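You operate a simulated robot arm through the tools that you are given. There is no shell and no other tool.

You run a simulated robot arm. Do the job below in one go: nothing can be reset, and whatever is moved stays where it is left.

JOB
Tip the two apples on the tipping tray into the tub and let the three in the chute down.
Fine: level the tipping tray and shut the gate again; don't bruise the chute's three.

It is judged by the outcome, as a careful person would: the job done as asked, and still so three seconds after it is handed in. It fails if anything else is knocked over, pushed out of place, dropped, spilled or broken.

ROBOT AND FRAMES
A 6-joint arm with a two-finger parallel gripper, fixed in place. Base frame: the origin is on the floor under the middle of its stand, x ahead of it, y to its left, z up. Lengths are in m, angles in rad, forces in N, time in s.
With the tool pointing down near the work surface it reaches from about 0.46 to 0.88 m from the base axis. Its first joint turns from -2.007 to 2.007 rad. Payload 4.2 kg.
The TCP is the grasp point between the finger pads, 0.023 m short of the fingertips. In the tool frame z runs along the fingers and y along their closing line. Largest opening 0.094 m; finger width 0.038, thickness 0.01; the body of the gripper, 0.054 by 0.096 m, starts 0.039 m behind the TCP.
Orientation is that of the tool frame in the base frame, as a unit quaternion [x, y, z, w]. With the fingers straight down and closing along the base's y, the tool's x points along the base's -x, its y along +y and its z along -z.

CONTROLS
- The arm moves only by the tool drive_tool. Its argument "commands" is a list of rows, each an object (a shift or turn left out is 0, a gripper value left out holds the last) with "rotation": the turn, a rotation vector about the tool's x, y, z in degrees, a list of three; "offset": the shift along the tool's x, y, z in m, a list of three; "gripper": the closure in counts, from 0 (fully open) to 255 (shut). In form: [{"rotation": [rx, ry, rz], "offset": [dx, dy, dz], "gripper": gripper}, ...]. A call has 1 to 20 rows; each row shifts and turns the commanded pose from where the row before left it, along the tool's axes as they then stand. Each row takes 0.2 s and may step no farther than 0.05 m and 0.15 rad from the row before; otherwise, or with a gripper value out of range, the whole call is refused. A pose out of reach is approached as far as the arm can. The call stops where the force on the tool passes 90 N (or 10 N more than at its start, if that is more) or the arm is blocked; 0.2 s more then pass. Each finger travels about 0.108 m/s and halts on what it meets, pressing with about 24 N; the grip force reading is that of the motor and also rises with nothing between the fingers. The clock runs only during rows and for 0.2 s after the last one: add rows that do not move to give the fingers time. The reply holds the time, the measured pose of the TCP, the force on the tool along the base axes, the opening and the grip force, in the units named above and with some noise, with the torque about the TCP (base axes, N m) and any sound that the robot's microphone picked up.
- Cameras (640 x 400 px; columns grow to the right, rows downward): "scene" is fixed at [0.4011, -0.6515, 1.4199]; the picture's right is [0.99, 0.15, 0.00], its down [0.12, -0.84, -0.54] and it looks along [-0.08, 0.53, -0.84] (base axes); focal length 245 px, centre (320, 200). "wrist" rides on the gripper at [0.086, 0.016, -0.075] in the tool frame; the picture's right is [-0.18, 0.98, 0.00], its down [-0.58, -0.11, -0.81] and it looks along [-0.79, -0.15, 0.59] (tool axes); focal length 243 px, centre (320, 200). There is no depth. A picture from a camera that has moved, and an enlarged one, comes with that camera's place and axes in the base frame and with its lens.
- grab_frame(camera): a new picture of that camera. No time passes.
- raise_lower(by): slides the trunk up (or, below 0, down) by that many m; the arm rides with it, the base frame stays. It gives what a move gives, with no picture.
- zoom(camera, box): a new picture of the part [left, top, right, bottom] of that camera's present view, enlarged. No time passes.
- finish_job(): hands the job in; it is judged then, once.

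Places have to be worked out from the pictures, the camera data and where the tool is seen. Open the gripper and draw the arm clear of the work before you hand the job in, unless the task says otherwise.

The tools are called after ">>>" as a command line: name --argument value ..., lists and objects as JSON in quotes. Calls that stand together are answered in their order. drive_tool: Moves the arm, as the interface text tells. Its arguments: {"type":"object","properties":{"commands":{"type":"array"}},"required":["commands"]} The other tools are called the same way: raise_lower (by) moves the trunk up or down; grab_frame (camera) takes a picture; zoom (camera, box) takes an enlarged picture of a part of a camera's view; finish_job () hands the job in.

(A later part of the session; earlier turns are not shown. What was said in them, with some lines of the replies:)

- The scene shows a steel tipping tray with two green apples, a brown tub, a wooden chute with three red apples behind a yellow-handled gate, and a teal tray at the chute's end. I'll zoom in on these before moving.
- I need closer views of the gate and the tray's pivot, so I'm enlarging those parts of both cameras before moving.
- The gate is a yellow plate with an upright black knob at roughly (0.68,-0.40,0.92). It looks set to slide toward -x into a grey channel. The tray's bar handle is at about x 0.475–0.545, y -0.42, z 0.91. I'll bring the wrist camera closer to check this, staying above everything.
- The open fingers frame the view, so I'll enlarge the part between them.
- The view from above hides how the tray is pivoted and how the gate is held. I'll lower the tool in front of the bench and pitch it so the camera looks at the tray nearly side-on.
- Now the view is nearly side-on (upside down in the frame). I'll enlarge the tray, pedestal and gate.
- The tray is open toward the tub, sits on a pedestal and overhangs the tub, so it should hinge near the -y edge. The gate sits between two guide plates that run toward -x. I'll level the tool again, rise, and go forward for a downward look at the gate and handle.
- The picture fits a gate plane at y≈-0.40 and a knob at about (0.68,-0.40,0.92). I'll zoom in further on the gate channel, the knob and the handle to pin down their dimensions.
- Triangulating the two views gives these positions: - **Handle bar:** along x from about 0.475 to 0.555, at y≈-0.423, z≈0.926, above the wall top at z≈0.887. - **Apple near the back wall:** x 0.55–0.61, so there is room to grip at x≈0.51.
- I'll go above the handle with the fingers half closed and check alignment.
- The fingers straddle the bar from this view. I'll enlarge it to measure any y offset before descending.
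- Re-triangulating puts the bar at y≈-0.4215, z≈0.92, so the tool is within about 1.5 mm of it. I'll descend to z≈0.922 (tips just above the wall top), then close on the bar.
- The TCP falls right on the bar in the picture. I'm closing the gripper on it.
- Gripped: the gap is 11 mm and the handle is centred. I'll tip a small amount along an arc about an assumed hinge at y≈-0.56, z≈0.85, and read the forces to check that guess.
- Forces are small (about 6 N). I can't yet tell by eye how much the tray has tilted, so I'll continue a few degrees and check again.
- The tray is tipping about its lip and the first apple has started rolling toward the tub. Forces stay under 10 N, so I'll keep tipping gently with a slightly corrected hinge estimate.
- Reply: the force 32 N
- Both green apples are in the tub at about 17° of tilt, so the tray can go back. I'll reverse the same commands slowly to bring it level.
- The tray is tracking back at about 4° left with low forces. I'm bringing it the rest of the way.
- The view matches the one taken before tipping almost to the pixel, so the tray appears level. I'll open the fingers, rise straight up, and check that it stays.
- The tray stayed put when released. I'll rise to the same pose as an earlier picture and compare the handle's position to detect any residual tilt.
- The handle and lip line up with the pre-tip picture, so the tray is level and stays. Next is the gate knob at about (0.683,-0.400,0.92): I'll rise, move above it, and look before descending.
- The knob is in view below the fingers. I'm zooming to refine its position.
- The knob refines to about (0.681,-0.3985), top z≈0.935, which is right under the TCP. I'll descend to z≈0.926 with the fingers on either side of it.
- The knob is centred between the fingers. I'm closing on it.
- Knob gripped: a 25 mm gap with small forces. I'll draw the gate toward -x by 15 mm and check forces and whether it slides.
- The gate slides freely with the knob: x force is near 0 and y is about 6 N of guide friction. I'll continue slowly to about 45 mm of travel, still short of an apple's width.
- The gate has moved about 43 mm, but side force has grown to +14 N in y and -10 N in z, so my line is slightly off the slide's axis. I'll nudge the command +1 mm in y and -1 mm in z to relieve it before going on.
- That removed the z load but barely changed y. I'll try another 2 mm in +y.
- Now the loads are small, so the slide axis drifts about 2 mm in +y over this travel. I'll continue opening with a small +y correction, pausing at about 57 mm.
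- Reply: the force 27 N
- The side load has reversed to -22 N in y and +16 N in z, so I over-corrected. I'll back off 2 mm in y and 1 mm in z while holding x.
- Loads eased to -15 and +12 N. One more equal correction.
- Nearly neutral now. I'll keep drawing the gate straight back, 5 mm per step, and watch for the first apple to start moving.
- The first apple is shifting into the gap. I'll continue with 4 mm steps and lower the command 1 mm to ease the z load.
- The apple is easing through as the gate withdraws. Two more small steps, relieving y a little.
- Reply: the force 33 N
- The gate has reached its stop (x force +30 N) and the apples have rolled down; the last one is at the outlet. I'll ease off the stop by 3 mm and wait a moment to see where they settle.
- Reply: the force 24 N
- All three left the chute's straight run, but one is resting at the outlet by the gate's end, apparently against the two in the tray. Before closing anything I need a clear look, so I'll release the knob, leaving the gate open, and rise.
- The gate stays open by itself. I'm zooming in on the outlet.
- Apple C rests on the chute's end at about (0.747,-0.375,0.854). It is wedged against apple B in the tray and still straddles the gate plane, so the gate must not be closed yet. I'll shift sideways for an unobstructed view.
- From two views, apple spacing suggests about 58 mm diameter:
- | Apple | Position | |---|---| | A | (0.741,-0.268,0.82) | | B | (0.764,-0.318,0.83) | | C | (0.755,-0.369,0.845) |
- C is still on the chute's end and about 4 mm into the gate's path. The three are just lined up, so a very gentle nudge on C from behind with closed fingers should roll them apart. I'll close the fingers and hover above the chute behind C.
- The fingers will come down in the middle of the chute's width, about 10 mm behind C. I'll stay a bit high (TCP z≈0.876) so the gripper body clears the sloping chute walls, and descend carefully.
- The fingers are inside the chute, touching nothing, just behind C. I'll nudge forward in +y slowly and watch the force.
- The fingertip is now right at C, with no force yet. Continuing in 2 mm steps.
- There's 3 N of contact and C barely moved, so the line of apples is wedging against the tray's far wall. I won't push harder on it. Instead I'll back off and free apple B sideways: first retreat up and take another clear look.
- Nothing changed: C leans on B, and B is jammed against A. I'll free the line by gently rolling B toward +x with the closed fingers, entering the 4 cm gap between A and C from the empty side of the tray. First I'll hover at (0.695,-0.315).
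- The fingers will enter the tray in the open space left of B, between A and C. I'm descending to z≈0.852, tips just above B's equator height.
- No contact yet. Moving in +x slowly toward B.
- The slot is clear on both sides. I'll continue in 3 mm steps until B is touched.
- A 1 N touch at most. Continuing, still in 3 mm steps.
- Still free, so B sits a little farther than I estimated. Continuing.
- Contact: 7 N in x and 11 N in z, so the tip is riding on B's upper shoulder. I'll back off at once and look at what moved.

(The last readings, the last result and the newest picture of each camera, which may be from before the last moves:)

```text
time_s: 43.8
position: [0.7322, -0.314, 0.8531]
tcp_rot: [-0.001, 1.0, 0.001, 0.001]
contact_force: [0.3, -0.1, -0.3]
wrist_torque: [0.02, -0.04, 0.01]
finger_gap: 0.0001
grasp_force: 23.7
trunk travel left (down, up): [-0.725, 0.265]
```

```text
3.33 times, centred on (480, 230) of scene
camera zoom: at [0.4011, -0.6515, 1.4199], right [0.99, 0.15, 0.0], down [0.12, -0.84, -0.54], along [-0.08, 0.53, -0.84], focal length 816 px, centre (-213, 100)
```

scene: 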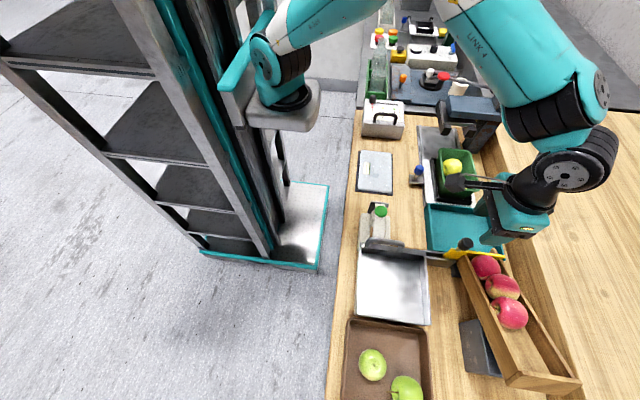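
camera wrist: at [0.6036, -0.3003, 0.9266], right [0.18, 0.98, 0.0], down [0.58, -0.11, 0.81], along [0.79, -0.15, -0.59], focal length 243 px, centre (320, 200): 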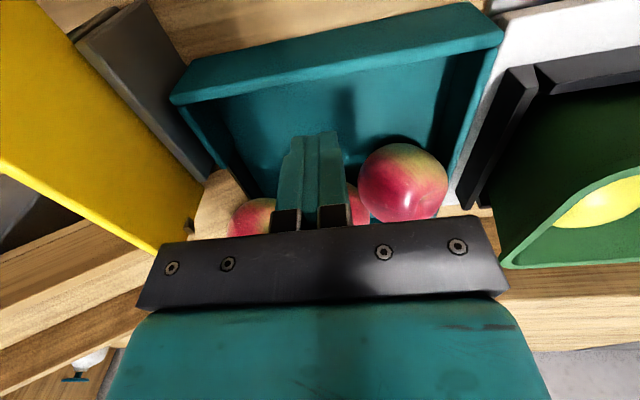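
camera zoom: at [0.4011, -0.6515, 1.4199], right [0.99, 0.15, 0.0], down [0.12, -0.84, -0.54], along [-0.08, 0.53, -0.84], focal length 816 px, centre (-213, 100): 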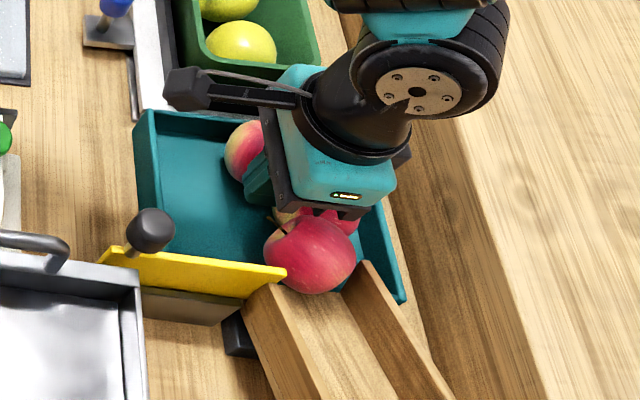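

That helped: B shifted toward +x and C advanced several millimetres. I'll lift the fingers straight out so they don't block C, and take a clear look.

>>> drive_tool --commands '[{"offset": [0.01, 0, 0]}, {"offset": [0.005, 0, -0.02]}, {"offset": [0, 0, -0.045]}, {"offset": [0, 0, -0.045]}, {"offset": [0.04, 0, -0.045]}, {"offset": [0.045, 0, -0.02]}, {"offset": [0.04, 0, 0], "gripper": 0}, {}, {}]'

>>> zoom --camera "wrist" --box '[220, 20, 440, 200]'

>>> zoom --camera "scene" --box '[420, 180, 540, 290]'

```text
refused: row 5 steps farther than a row can; nothing moved
```

```text
2.22 times, centred on (330, 110) of wrist
camera zoom: at [0.6442, -0.299, 0.9276], right [0.18, 0.98, 0.0], down [0.58, -0.11, 0.81], along [0.79, -0.15, -0.59], focal length 539 px, centre (298, 400)
```

zoom: 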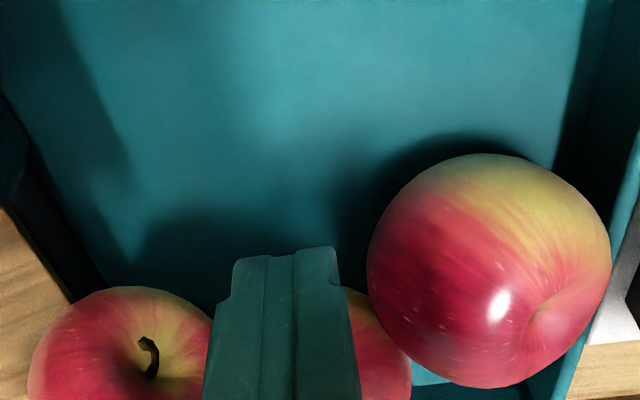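

```text
3.64 times, centred on (480, 235) of scene
camera zoom: at [0.4011, -0.6515, 1.4199], right [0.99, 0.15, 0.0], down [0.12, -0.84, -0.54], along [-0.08, 0.53, -0.84], focal length 890 px, centre (-262, 73)
```

zoom: 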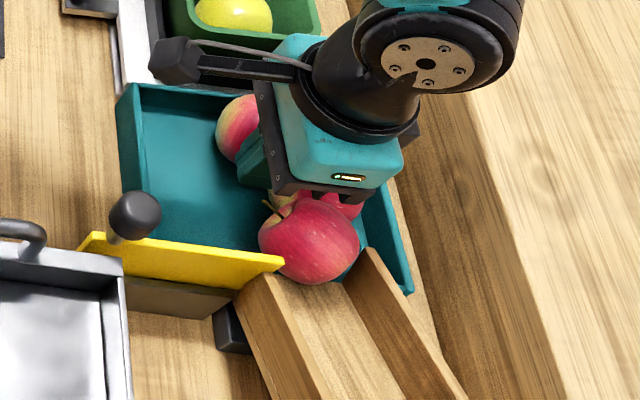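

The call was refused because one row stepped too far, so nothing moved. I'll send the same withdrawal again with smaller rows.

>>> drive_tool --commands '[{"offset": [0.01, 0, 0]}, {"offset": [0.005, 0, -0.02]}, {"offset": [0, 0, -0.045]}, {"offset": [0, 0, -0.045]}, {"offset": [0, 0, -0.045]}, {"offset": [0.045, 0, -0.015]}, {"offset": [0.045, 0, 0]}, {"offset": [0.035, 0, 0], "gripper": 0}, {}, {}]'

>>> zoom --camera "wrist" --box '[220, 20, 440, 200]'

>>> zoom --camera "scene" --box '[420, 180, 540, 290]'

```text
time_s: 46.0
position: [0.5895, -0.3147, 1.0269]
tcp_rot: [0.0, 1.0, 0.0, 0.0]
contact_force: [0.0, -0.4, -0.2]
wrist_torque: [0.01, -0.04, -0.06]
finger_gap: 0.094
grasp_force: 0.2
trunk travel left (down, up): [-0.725, 0.265]
```

```text
2.22 times, centred on (330, 110) of wrist
camera zoom: at [0.5027, -0.2988, 1.1015], right [0.18, 0.98, 0.0], down [0.58, -0.11, 0.81], along [0.79, -0.15, -0.59], focal length 539 px, centre (298, 400)
```

zoom: 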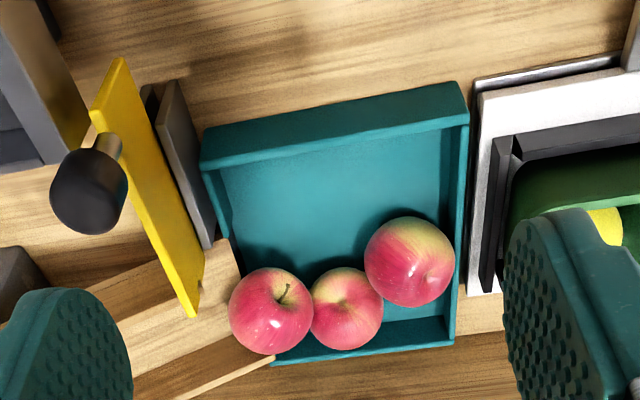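

```text
3.64 times, centred on (480, 235) of scene
camera zoom: at [0.4011, -0.6515, 1.4199], right [0.99, 0.15, 0.0], down [0.12, -0.84, -0.54], along [-0.08, 0.53, -0.84], focal length 890 px, centre (-262, 73)
```

zoom: 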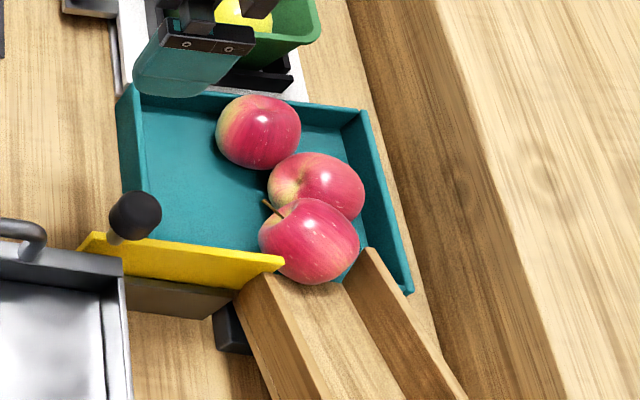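

B has moved to about (0.774,-0.313) and C to about (0.752,-0.364), so the approach works and just needs more. I'll repeat it with the tips about 10 mm lower so the push on B is horizontal and gentler.

>>> drive_tool --commands '[{"gripper": 255}, {"offset": [-0.04, 0.0027, 0]}, {"offset": [-0.04, 0, 0]}, {"offset": [-0.03, 0, 0.03]}, {"offset": [0, 0, 0.045]}, {"offset": [0, 0, 0.045]}, {"offset": [0, 0, 0.035]}, {"offset": [0, 0, 0.02]}, {"offset": [0, 0, 0.01]}, {}]'

>>> zoom --camera "wrist" --box '[160, 60, 500, 250]'

```text
time_s: 48.2
position: [0.7014, -0.3128, 0.8394]
tcp_rot: [0.0, 1.0, 0.0, 0.0]
contact_force: [0.9, 0.6, -0.7]
wrist_torque: [-0.02, -0.03, -0.02]
finger_gap: 0.0
grasp_force: 23.5
trunk travel left (down, up): [-0.725, 0.265]
```

```text
1.88 times, centred on (330, 155) of wrist
camera zoom: at [0.6137, -0.2964, 0.9145], right [0.18, 0.98, 0.0], down [0.58, -0.11, 0.81], along [0.79, -0.15, -0.59], focal length 457 px, centre (301, 285)
```

zoom: 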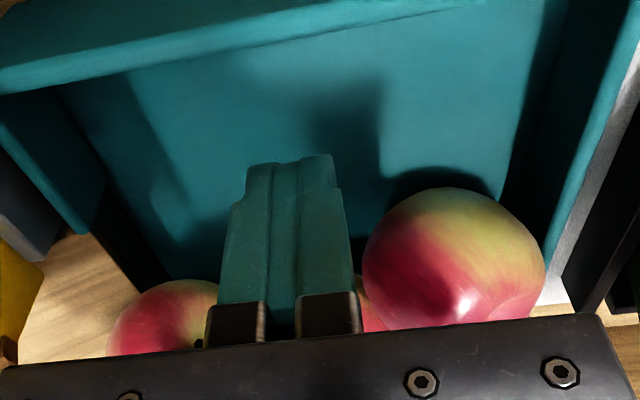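

The fingers are in the open part of the tray, touching nothing. I'm advancing in +x slowly.

>>> drive_tool --commands '[{"offset": [-0.005, 0, 0]}, {"offset": [-0.005, 0, 0]}, {"offset": [-0.005, 0, 0]}, {"offset": [-0.005, 0, 0]}, {"offset": [-0.004, 0, 0]}, {}]'

>>> zoom --camera "wrist" --box '[160, 60, 500, 250]'

```text
time_s: 49.6
position: [0.7262, -0.3107, 0.8392]
tcp_rot: [0.0, 1.0, 0.001, 0.0]
contact_force: [-0.5, 0.3, -0.2]
wrist_torque: [0.01, 0.0, -0.01]
finger_gap: 0.0
grasp_force: 24.0
trunk travel left (down, up): [-0.725, 0.265]
```

```text
1.88 times, centred on (330, 155) of wrist
camera zoom: at [0.6381, -0.2956, 0.9135], right [0.18, 0.98, 0.0], down [0.58, -0.11, 0.81], along [0.79, -0.15, -0.59], focal length 457 px, centre (301, 285)
```

zoom: 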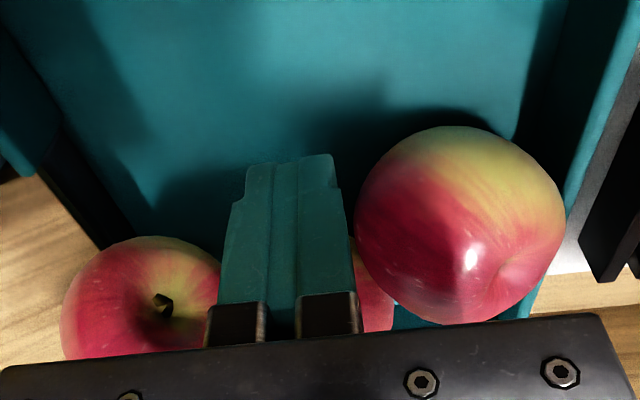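

Very close to A on the right, so I'll shift 2 mm toward -y and continue in 2 mm steps.

>>> drive_tool --commands '[{"offset": [0, -0.002, 0]}, {"offset": [-0.002, 0, 0]}, {"offset": [-0.002, 0, 0]}, {"offset": [-0.002, 0, 0]}, {"offset": [-0.002, 0, 0]}, {}]'

>>> zoom --camera "wrist" --box '[160, 60, 500, 250]'

>>> zoom --camera "scene" --box '[420, 180, 540, 290]'

```text
time_s: 51.0
position: [0.7332, -0.3138, 0.839]
tcp_rot: [-0.001, 1.0, 0.0, -0.001]
contact_force: [-0.4, -0.4, 0.2]
wrist_torque: [0.02, 0.02, 0.02]
finger_gap: 0.0
grasp_force: 23.9
trunk travel left (down, up): [-0.725, 0.265]
```

```text
1.88 times, centred on (330, 155) of wrist
camera zoom: at [0.6456, -0.2984, 0.9132], right [0.18, 0.98, 0.0], down [0.58, -0.11, 0.81], along [0.79, -0.15, -0.59], focal length 457 px, centre (301, 285)
```

zoom: 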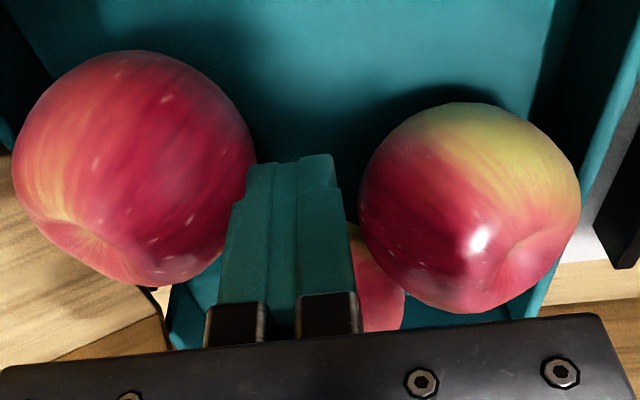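

```text
3.64 times, centred on (480, 235) of scene
camera zoom: at [0.4011, -0.6515, 1.4199], right [0.99, 0.15, 0.0], down [0.12, -0.84, -0.54], along [-0.08, 0.53, -0.84], focal length 890 px, centre (-262, 73)
```

zoom: 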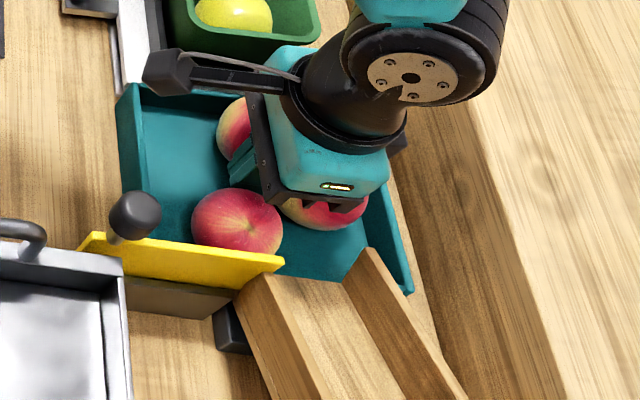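

C has rolled down beside the fingers, so all three red apples are now in the teal tray with forces near zero. I'll lift the fingers straight up slowly and verify.

>>> drive_tool --commands '[{"offset": [0.001, 0, -0.006]}, {"offset": [0, 0, -0.01]}, {"offset": [0, 0, -0.02]}, {"offset": [0, 0, -0.04]}, {"offset": [0, 0, -0.045]}, {"offset": [0, 0, -0.045]}, {"offset": [0.045, 0, -0.015]}, {"offset": [0.045, 0, 0]}, {"offset": [0.045, 0, 0], "gripper": 0}, {}, {}]'

>>> zoom --camera "wrist" --box '[220, 20, 440, 200]'

>>> zoom --camera "scene" --box '[420, 180, 540, 290]'

```text
time_s: 53.4
position: [0.5967, -0.3162, 1.0199]
tcp_rot: [0.0, 1.0, -0.001, 0.001]
contact_force: [0.8, -1.4, 0.3]
wrist_torque: [0.0, 0.0, -0.01]
finger_gap: 0.0942
grasp_force: 0.1
trunk travel left (down, up): [-0.725, 0.265]
```

```text
2.22 times, centred on (330, 110) of wrist
camera zoom: at [0.5088, -0.2991, 1.0943], right [0.18, 0.98, 0.0], down [0.58, -0.11, 0.81], along [0.79, -0.15, -0.59], focal length 539 px, centre (298, 400)
```

zoom: 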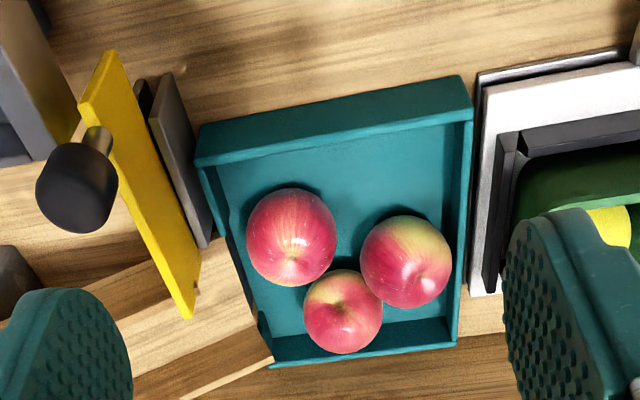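

```text
3.64 times, centred on (480, 235) of scene
camera zoom: at [0.4011, -0.6515, 1.4199], right [0.99, 0.15, 0.0], down [0.12, -0.84, -0.54], along [-0.08, 0.53, -0.84], focal length 890 px, centre (-262, 73)
```

zoom: 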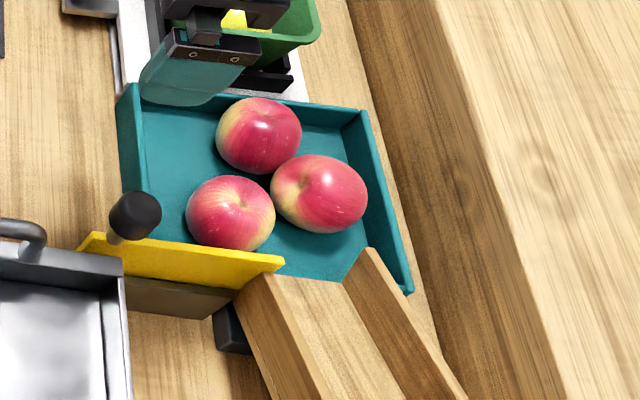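

All three apples lie flat in the teal tray and the chute mouth is clear. Next is shutting the gate: the knob is now at about (0.605,-0.400). I'll hover above it with the fingers half open.

>>> drive_tool --commands '[{"offset": [-0.004, -0.042, 0], "gripper": 115}, {"offset": [-0.004, -0.0415, 0]}, {"offset": [0, 0, 0.02]}, {}]'

>>> zoom --camera "wrist" --box '[220, 0, 420, 200]'

```text
time_s: 54.4
position: [0.6059, -0.3996, 1.0001]
tcp_rot: [0.0, 1.0, 0.0, 0.0]
contact_force: [0.0, 0.1, -0.1]
wrist_torque: [0.0, 0.0, 0.0]
finger_gap: 0.0513
grasp_force: 0.0
trunk travel left (down, up): [-0.725, 0.265]
```

```text
2.00 times, centred on (320, 100) of wrist
camera zoom: at [0.5183, -0.3832, 1.0741], right [0.18, 0.98, 0.0], down [0.58, -0.11, 0.81], along [0.79, -0.15, -0.59], focal length 485 px, centre (320, 400)
```

zoom: 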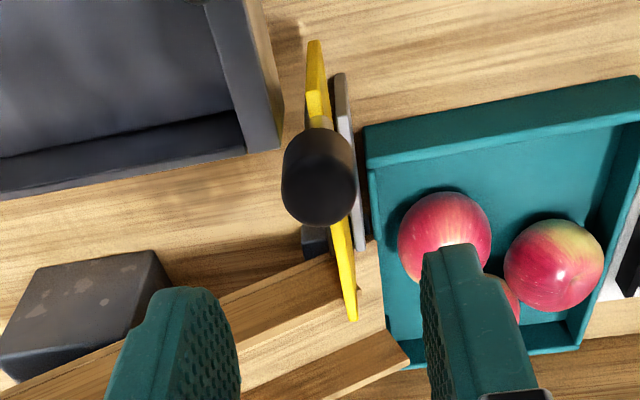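

The knob is directly below, within 3 mm. Descending and gripping it.

>>> drive_tool --commands '[{"offset": [0.001, 0, 0.03]}, {"offset": [0, 0, 0.03]}, {"offset": [0, 0, 0.014]}, {}, {"gripper": 255}, {}, {}]'

>>> zoom --camera "wrist" --box '[220, 0, 420, 230]'

>>> zoom --camera "scene" --box '[420, 180, 560, 310]'

```text
time_s: 56.0
position: [0.607, -0.3997, 0.9253]
tcp_rot: [0.001, 1.0, -0.001, 0.0]
contact_force: [2.5, -16.8, -7.1]
wrist_torque: [-0.39, -0.27, -0.09]
finger_gap: 0.0249
grasp_force: 45.0
trunk travel left (down, up): [-0.725, 0.265]
```

```text
1.74 times, centred on (320, 115) of wrist
camera zoom: at [0.5173, -0.3835, 0.9994], right [0.19, 0.98, 0.0], down [0.58, -0.11, 0.81], along [0.79, -0.15, -0.59], focal length 422 px, centre (320, 348)
```

zoom: 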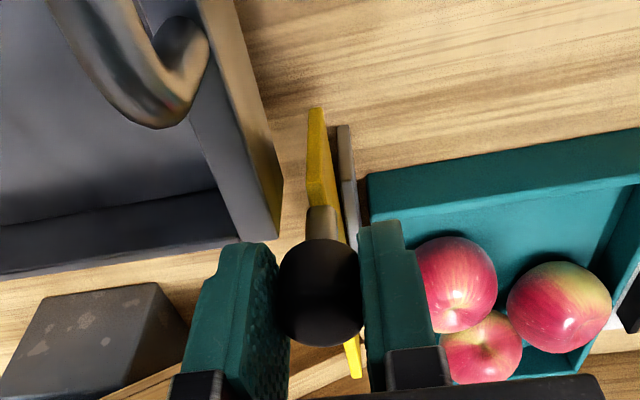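

```text
3.08 times, centred on (490, 245) of scene
camera zoom: at [0.4011, -0.6515, 1.4199], right [0.99, 0.15, 0.0], down [0.12, -0.84, -0.54], along [-0.08, 0.53, -0.84], focal length 753 px, centre (-203, 62)
```

zoom: 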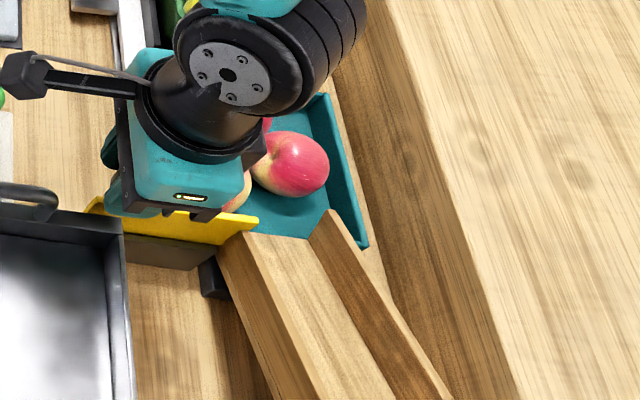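

Gripped. There is a -17 N side load from a small y offset, so I'll shift 1.5 mm in -y first, then slide the gate toward +x over an empty chute mouth.

>>> drive_tool --commands '[{"offset": [0, -0.0015, 0.0005]}, {"offset": [-0.007, 0, 0]}, {"offset": [-0.007, 0, 0]}, {"offset": [-0.007, 0, 0]}, {"offset": [-0.007, 0, 0]}, {}]'

>>> zoom --camera "scene" --box '[420, 180, 560, 310]'

```text
time_s: 57.4
position: [0.6318, -0.4, 0.9255]
tcp_rot: [0.0, 1.0, 0.0, 0.0]
contact_force: [-0.4, -12.5, 6.6]
wrist_torque: [-0.24, 0.23, -0.03]
finger_gap: 0.0247
grasp_force: 45.6
trunk travel left (down, up): [-0.725, 0.265]
```

```text
3.08 times, centred on (490, 245) of scene
camera zoom: at [0.4011, -0.6515, 1.4199], right [0.99, 0.15, 0.0], down [0.12, -0.84, -0.54], along [-0.08, 0.53, -0.84], focal length 753 px, centre (-203, 62)
```

zoom: 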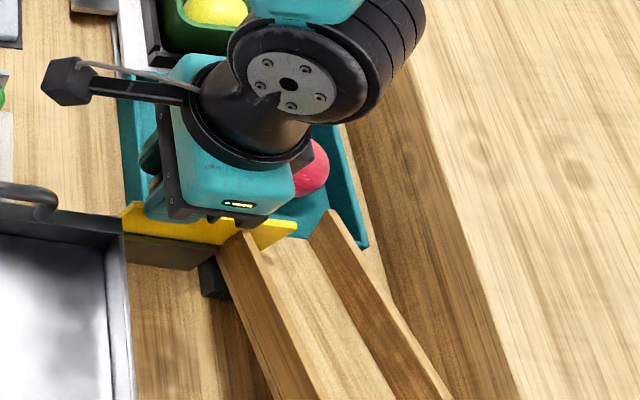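

The gate is sliding shut cleanly with no x resistance. I'll continue with a small load correction.

>>> drive_tool --commands '[{"offset": [-0.007, -0.001, -0.0005]}, {"offset": [-0.007, 0, 0]}, {"offset": [-0.007, 0, 0]}, {"offset": [-0.007, 0, 0]}, {"offset": [-0.007, 0, 0]}, {}]'

>>> zoom --camera "scene" --box '[420, 180, 560, 310]'

```text
time_s: 58.8
position: [0.6658, -0.4001, 0.9254]
tcp_rot: [-0.001, 1.0, 0.001, -0.002]
contact_force: [1.2, -4.2, -10.4]
wrist_torque: [-0.08, -0.27, 0.0]
finger_gap: 0.0249
grasp_force: 44.7
trunk travel left (down, up): [-0.725, 0.265]
```

```text
3.08 times, centred on (490, 245) of scene
camera zoom: at [0.4011, -0.6515, 1.4199], right [0.99, 0.15, 0.0], down [0.12, -0.84, -0.54], along [-0.08, 0.53, -0.84], focal length 753 px, centre (-203, 62)
```

zoom: 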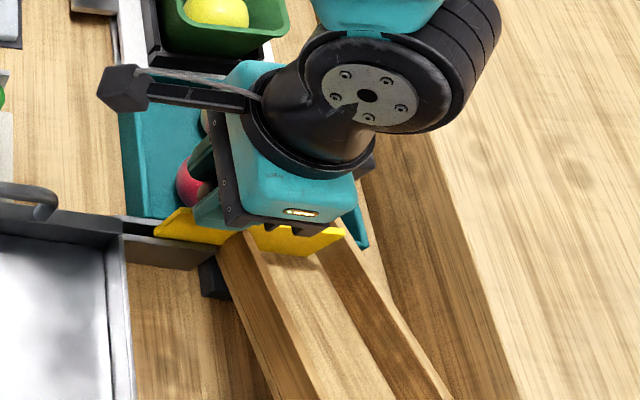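

About 16–18 mm remain. I'll continue in diminishing steps until the closed stop is felt.

>>> drive_tool --commands '[{"offset": [-0.006, 0, 0.0005]}, {"offset": [-0.005, 0, 0]}, {"offset": [-0.003, 0, 0]}, {"offset": [-0.002, 0, 0]}, {}]'

>>> zoom --camera "wrist" --box '[220, 0, 420, 230]'

>>> zoom --camera "scene" --box '[430, 190, 560, 300]'

```text
time_s: 60.0
position: [0.6842, -0.4002, 0.9265]
tcp_rot: [-0.001, 1.0, 0.001, -0.001]
contact_force: [-5.8, 5.2, -7.8]
wrist_torque: [0.14, 0.02, -0.01]
finger_gap: 0.0249
grasp_force: 45.1
trunk travel left (down, up): [-0.725, 0.265]
```

```text
1.74 times, centred on (320, 115) of wrist
camera zoom: at [0.5958, -0.3841, 0.9998], right [0.18, 0.98, 0.0], down [0.58, -0.11, 0.81], along [0.79, -0.15, -0.59], focal length 422 px, centre (320, 348)
```

zoom: 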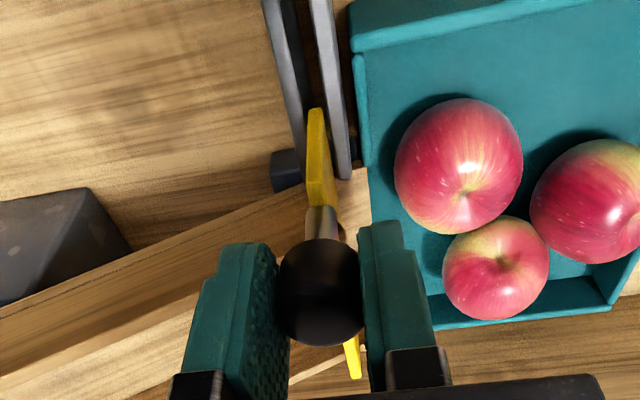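

```text
3.64 times, centred on (495, 245) of scene
camera zoom: at [0.4011, -0.6515, 1.4199], right [0.99, 0.15, 0.0], down [0.12, -0.84, -0.54], along [-0.08, 0.53, -0.84], focal length 890 px, centre (-316, 36)
```

zoom: 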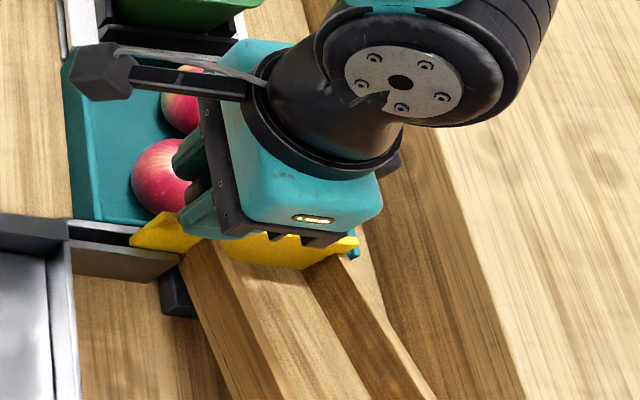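

The gate's ends match the original picture and x resistance has appeared (-6 N). One more millimetre to confirm it is against its stop.

>>> drive_tool --commands '[{"offset": [-0.0012, 0, 0]}, {}]'

```text
time_s: 60.6
position: [0.6841, -0.3988, 0.9272]
tcp_rot: [-0.001, 1.0, 0.001, -0.001]
contact_force: [-11.1, 8.1, -7.3]
wrist_torque: [0.23, 0.29, 0.06]
finger_gap: 0.0244
grasp_force: 44.8
trunk travel left (down, up): [-0.725, 0.265]
```

The force rises without motion, so the gate is shut against its stop. I'll release the knob, rise, and check everything.

>>> drive_tool --commands '[{"gripper": 115}, {}, {}, {"offset": [0, 0, -0.03]}, {"offset": [0, 0, -0.04]}, {"offset": [0, 0, -0.045]}, {"offset": [0.045, 0, -0.01]}, {"offset": [0.045, 0, 0]}, {"offset": [0.045, 0, 0]}, {"offset": [0.045, 0, 0]}, {}]'

>>> grab_frame --camera "scene"

>>> zoom --camera "scene" --box '[410, 190, 600, 400]'

>>> grab_frame --camera "wrist"

```text
time_s: 63.0
position: [0.5047, -0.3998, 1.0512]
tcp_rot: [-0.002, 1.0, 0.0, 0.0]
contact_force: [-0.5, 0.0, 0.2]
wrist_torque: [0.03, 0.0, -0.02]
finger_gap: 0.0518
grasp_force: 0.0
trunk travel left (down, up): [-0.725, 0.265]
```

```text
taken
```

scene: 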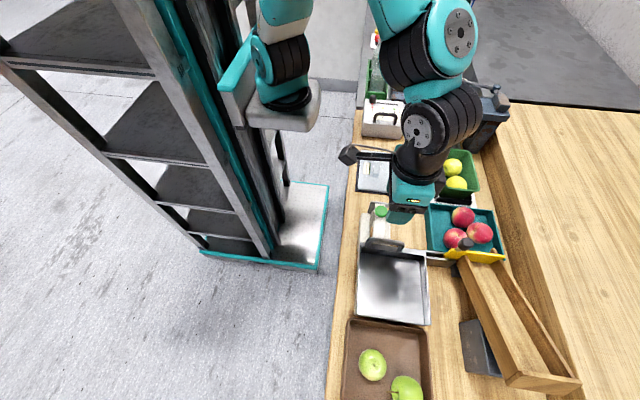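

```text
1.90 times, centred on (505, 295) of scene
camera zoom: at [0.4011, -0.6515, 1.4199], right [0.99, 0.15, 0.0], down [0.12, -0.84, -0.54], along [-0.08, 0.53, -0.84], focal length 466 px, centre (-32, 19)
```

zoom: 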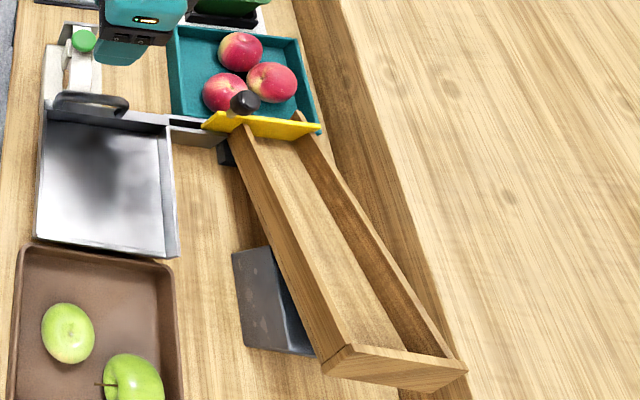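

```text
taken
camera wrist: at [0.4161, -0.384, 1.1247], right [0.18, 0.98, 0.0], down [0.58, -0.11, 0.81], along [0.79, -0.15, -0.59], focal length 243 px, centre (320, 200)
```

wrist: 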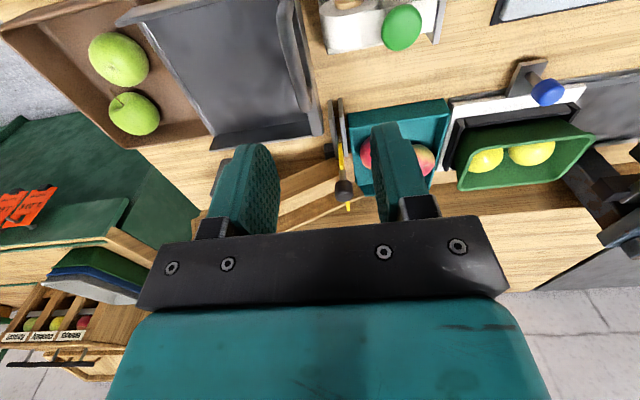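

Everything matches the goal: two green apples in the tub, three red in the teal tray, the gate back in its original position and the tray level. I'll open the gripper and draw the arm back to its starting place.

>>> drive_tool --commands '[{"offset": [0, 0, -0.045], "gripper": 0}, {"offset": [0, 0, -0.045]}, {"offset": [0, 0, -0.04]}, {"offset": [0.045, -0.004, 0]}, {"offset": [0.045, -0.004, 0]}, {"offset": [0.045, -0.004, 0]}, {"offset": [0.045, -0.004, 0]}, {"offset": [0.045, -0.004, 0]}, {}, {}]'

>>> grab_frame --camera "scene"

>>> zoom --camera "scene" --box '[330, 190, 450, 400]'

>>> zoom --camera "scene" --box '[420, 180, 540, 290]'

```text
time_s: 65.2
position: [0.2798, -0.4195, 1.1799]
tcp_rot: [-0.001, 1.0, 0.0, 0.0]
contact_force: [0.3, -0.2, -0.6]
wrist_torque: [-0.01, 0.01, -0.03]
finger_gap: 0.0939
grasp_force: 0.0
trunk travel left (down, up): [-0.725, 0.265]
```

```text
taken
```

scene: 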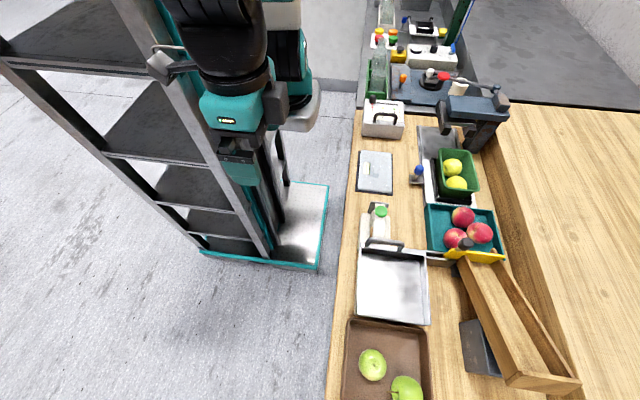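

```text
1.90 times, centred on (390, 295) of scene
camera zoom: at [0.4011, -0.6515, 1.4199], right [0.99, 0.15, 0.0], down [0.12, -0.84, -0.54], along [-0.08, 0.53, -0.84], focal length 466 px, centre (187, 19)
```

zoom: 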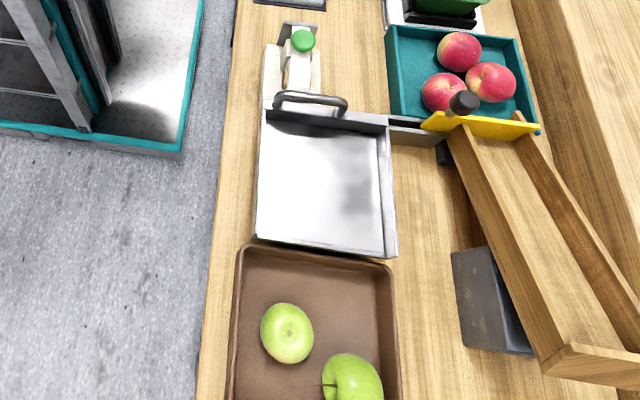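

```text
3.64 times, centred on (480, 235) of scene
camera zoom: at [0.4011, -0.6515, 1.4199], right [0.99, 0.15, 0.0], down [0.12, -0.84, -0.54], along [-0.08, 0.53, -0.84], focal length 890 px, centre (-262, 73)
```

zoom: 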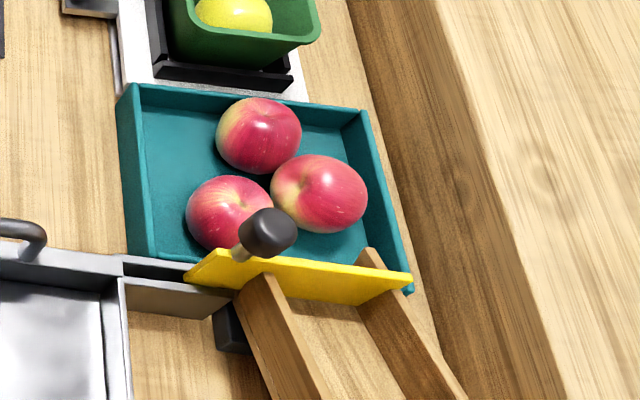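

The last pictures show the tray level, the gate shut, two green apples at rest in the tub and three red apples at rest in the teal tray. Nothing else has moved, the gripper is open and the arm is clear, so I'm handing the job in.

>>> finish_job

```text
The job is handed in.
```

The job is handed in: both green apples are in the tub and the three red ones are down in the teal tray. The tipping tray is level again and the gate is shut against its stop. Nothing else looked moved in the last pictures, and I drew the arm back with the gripper open.

**Possible bruising:** The third red apple stuck at the chute's mouth, leaning on the others, so I used the closed fingers to free it. I nudged it once from behind at about 3 N. I then pushed the apple next to it sideways; the tip rode onto that apple's shoulder, and the force reached about 13 N for a moment before I backed off. After that the third apple rolled down into the tray on its own. I saw no marks on any of them, but that push was the roughest contact they had from the gripper.
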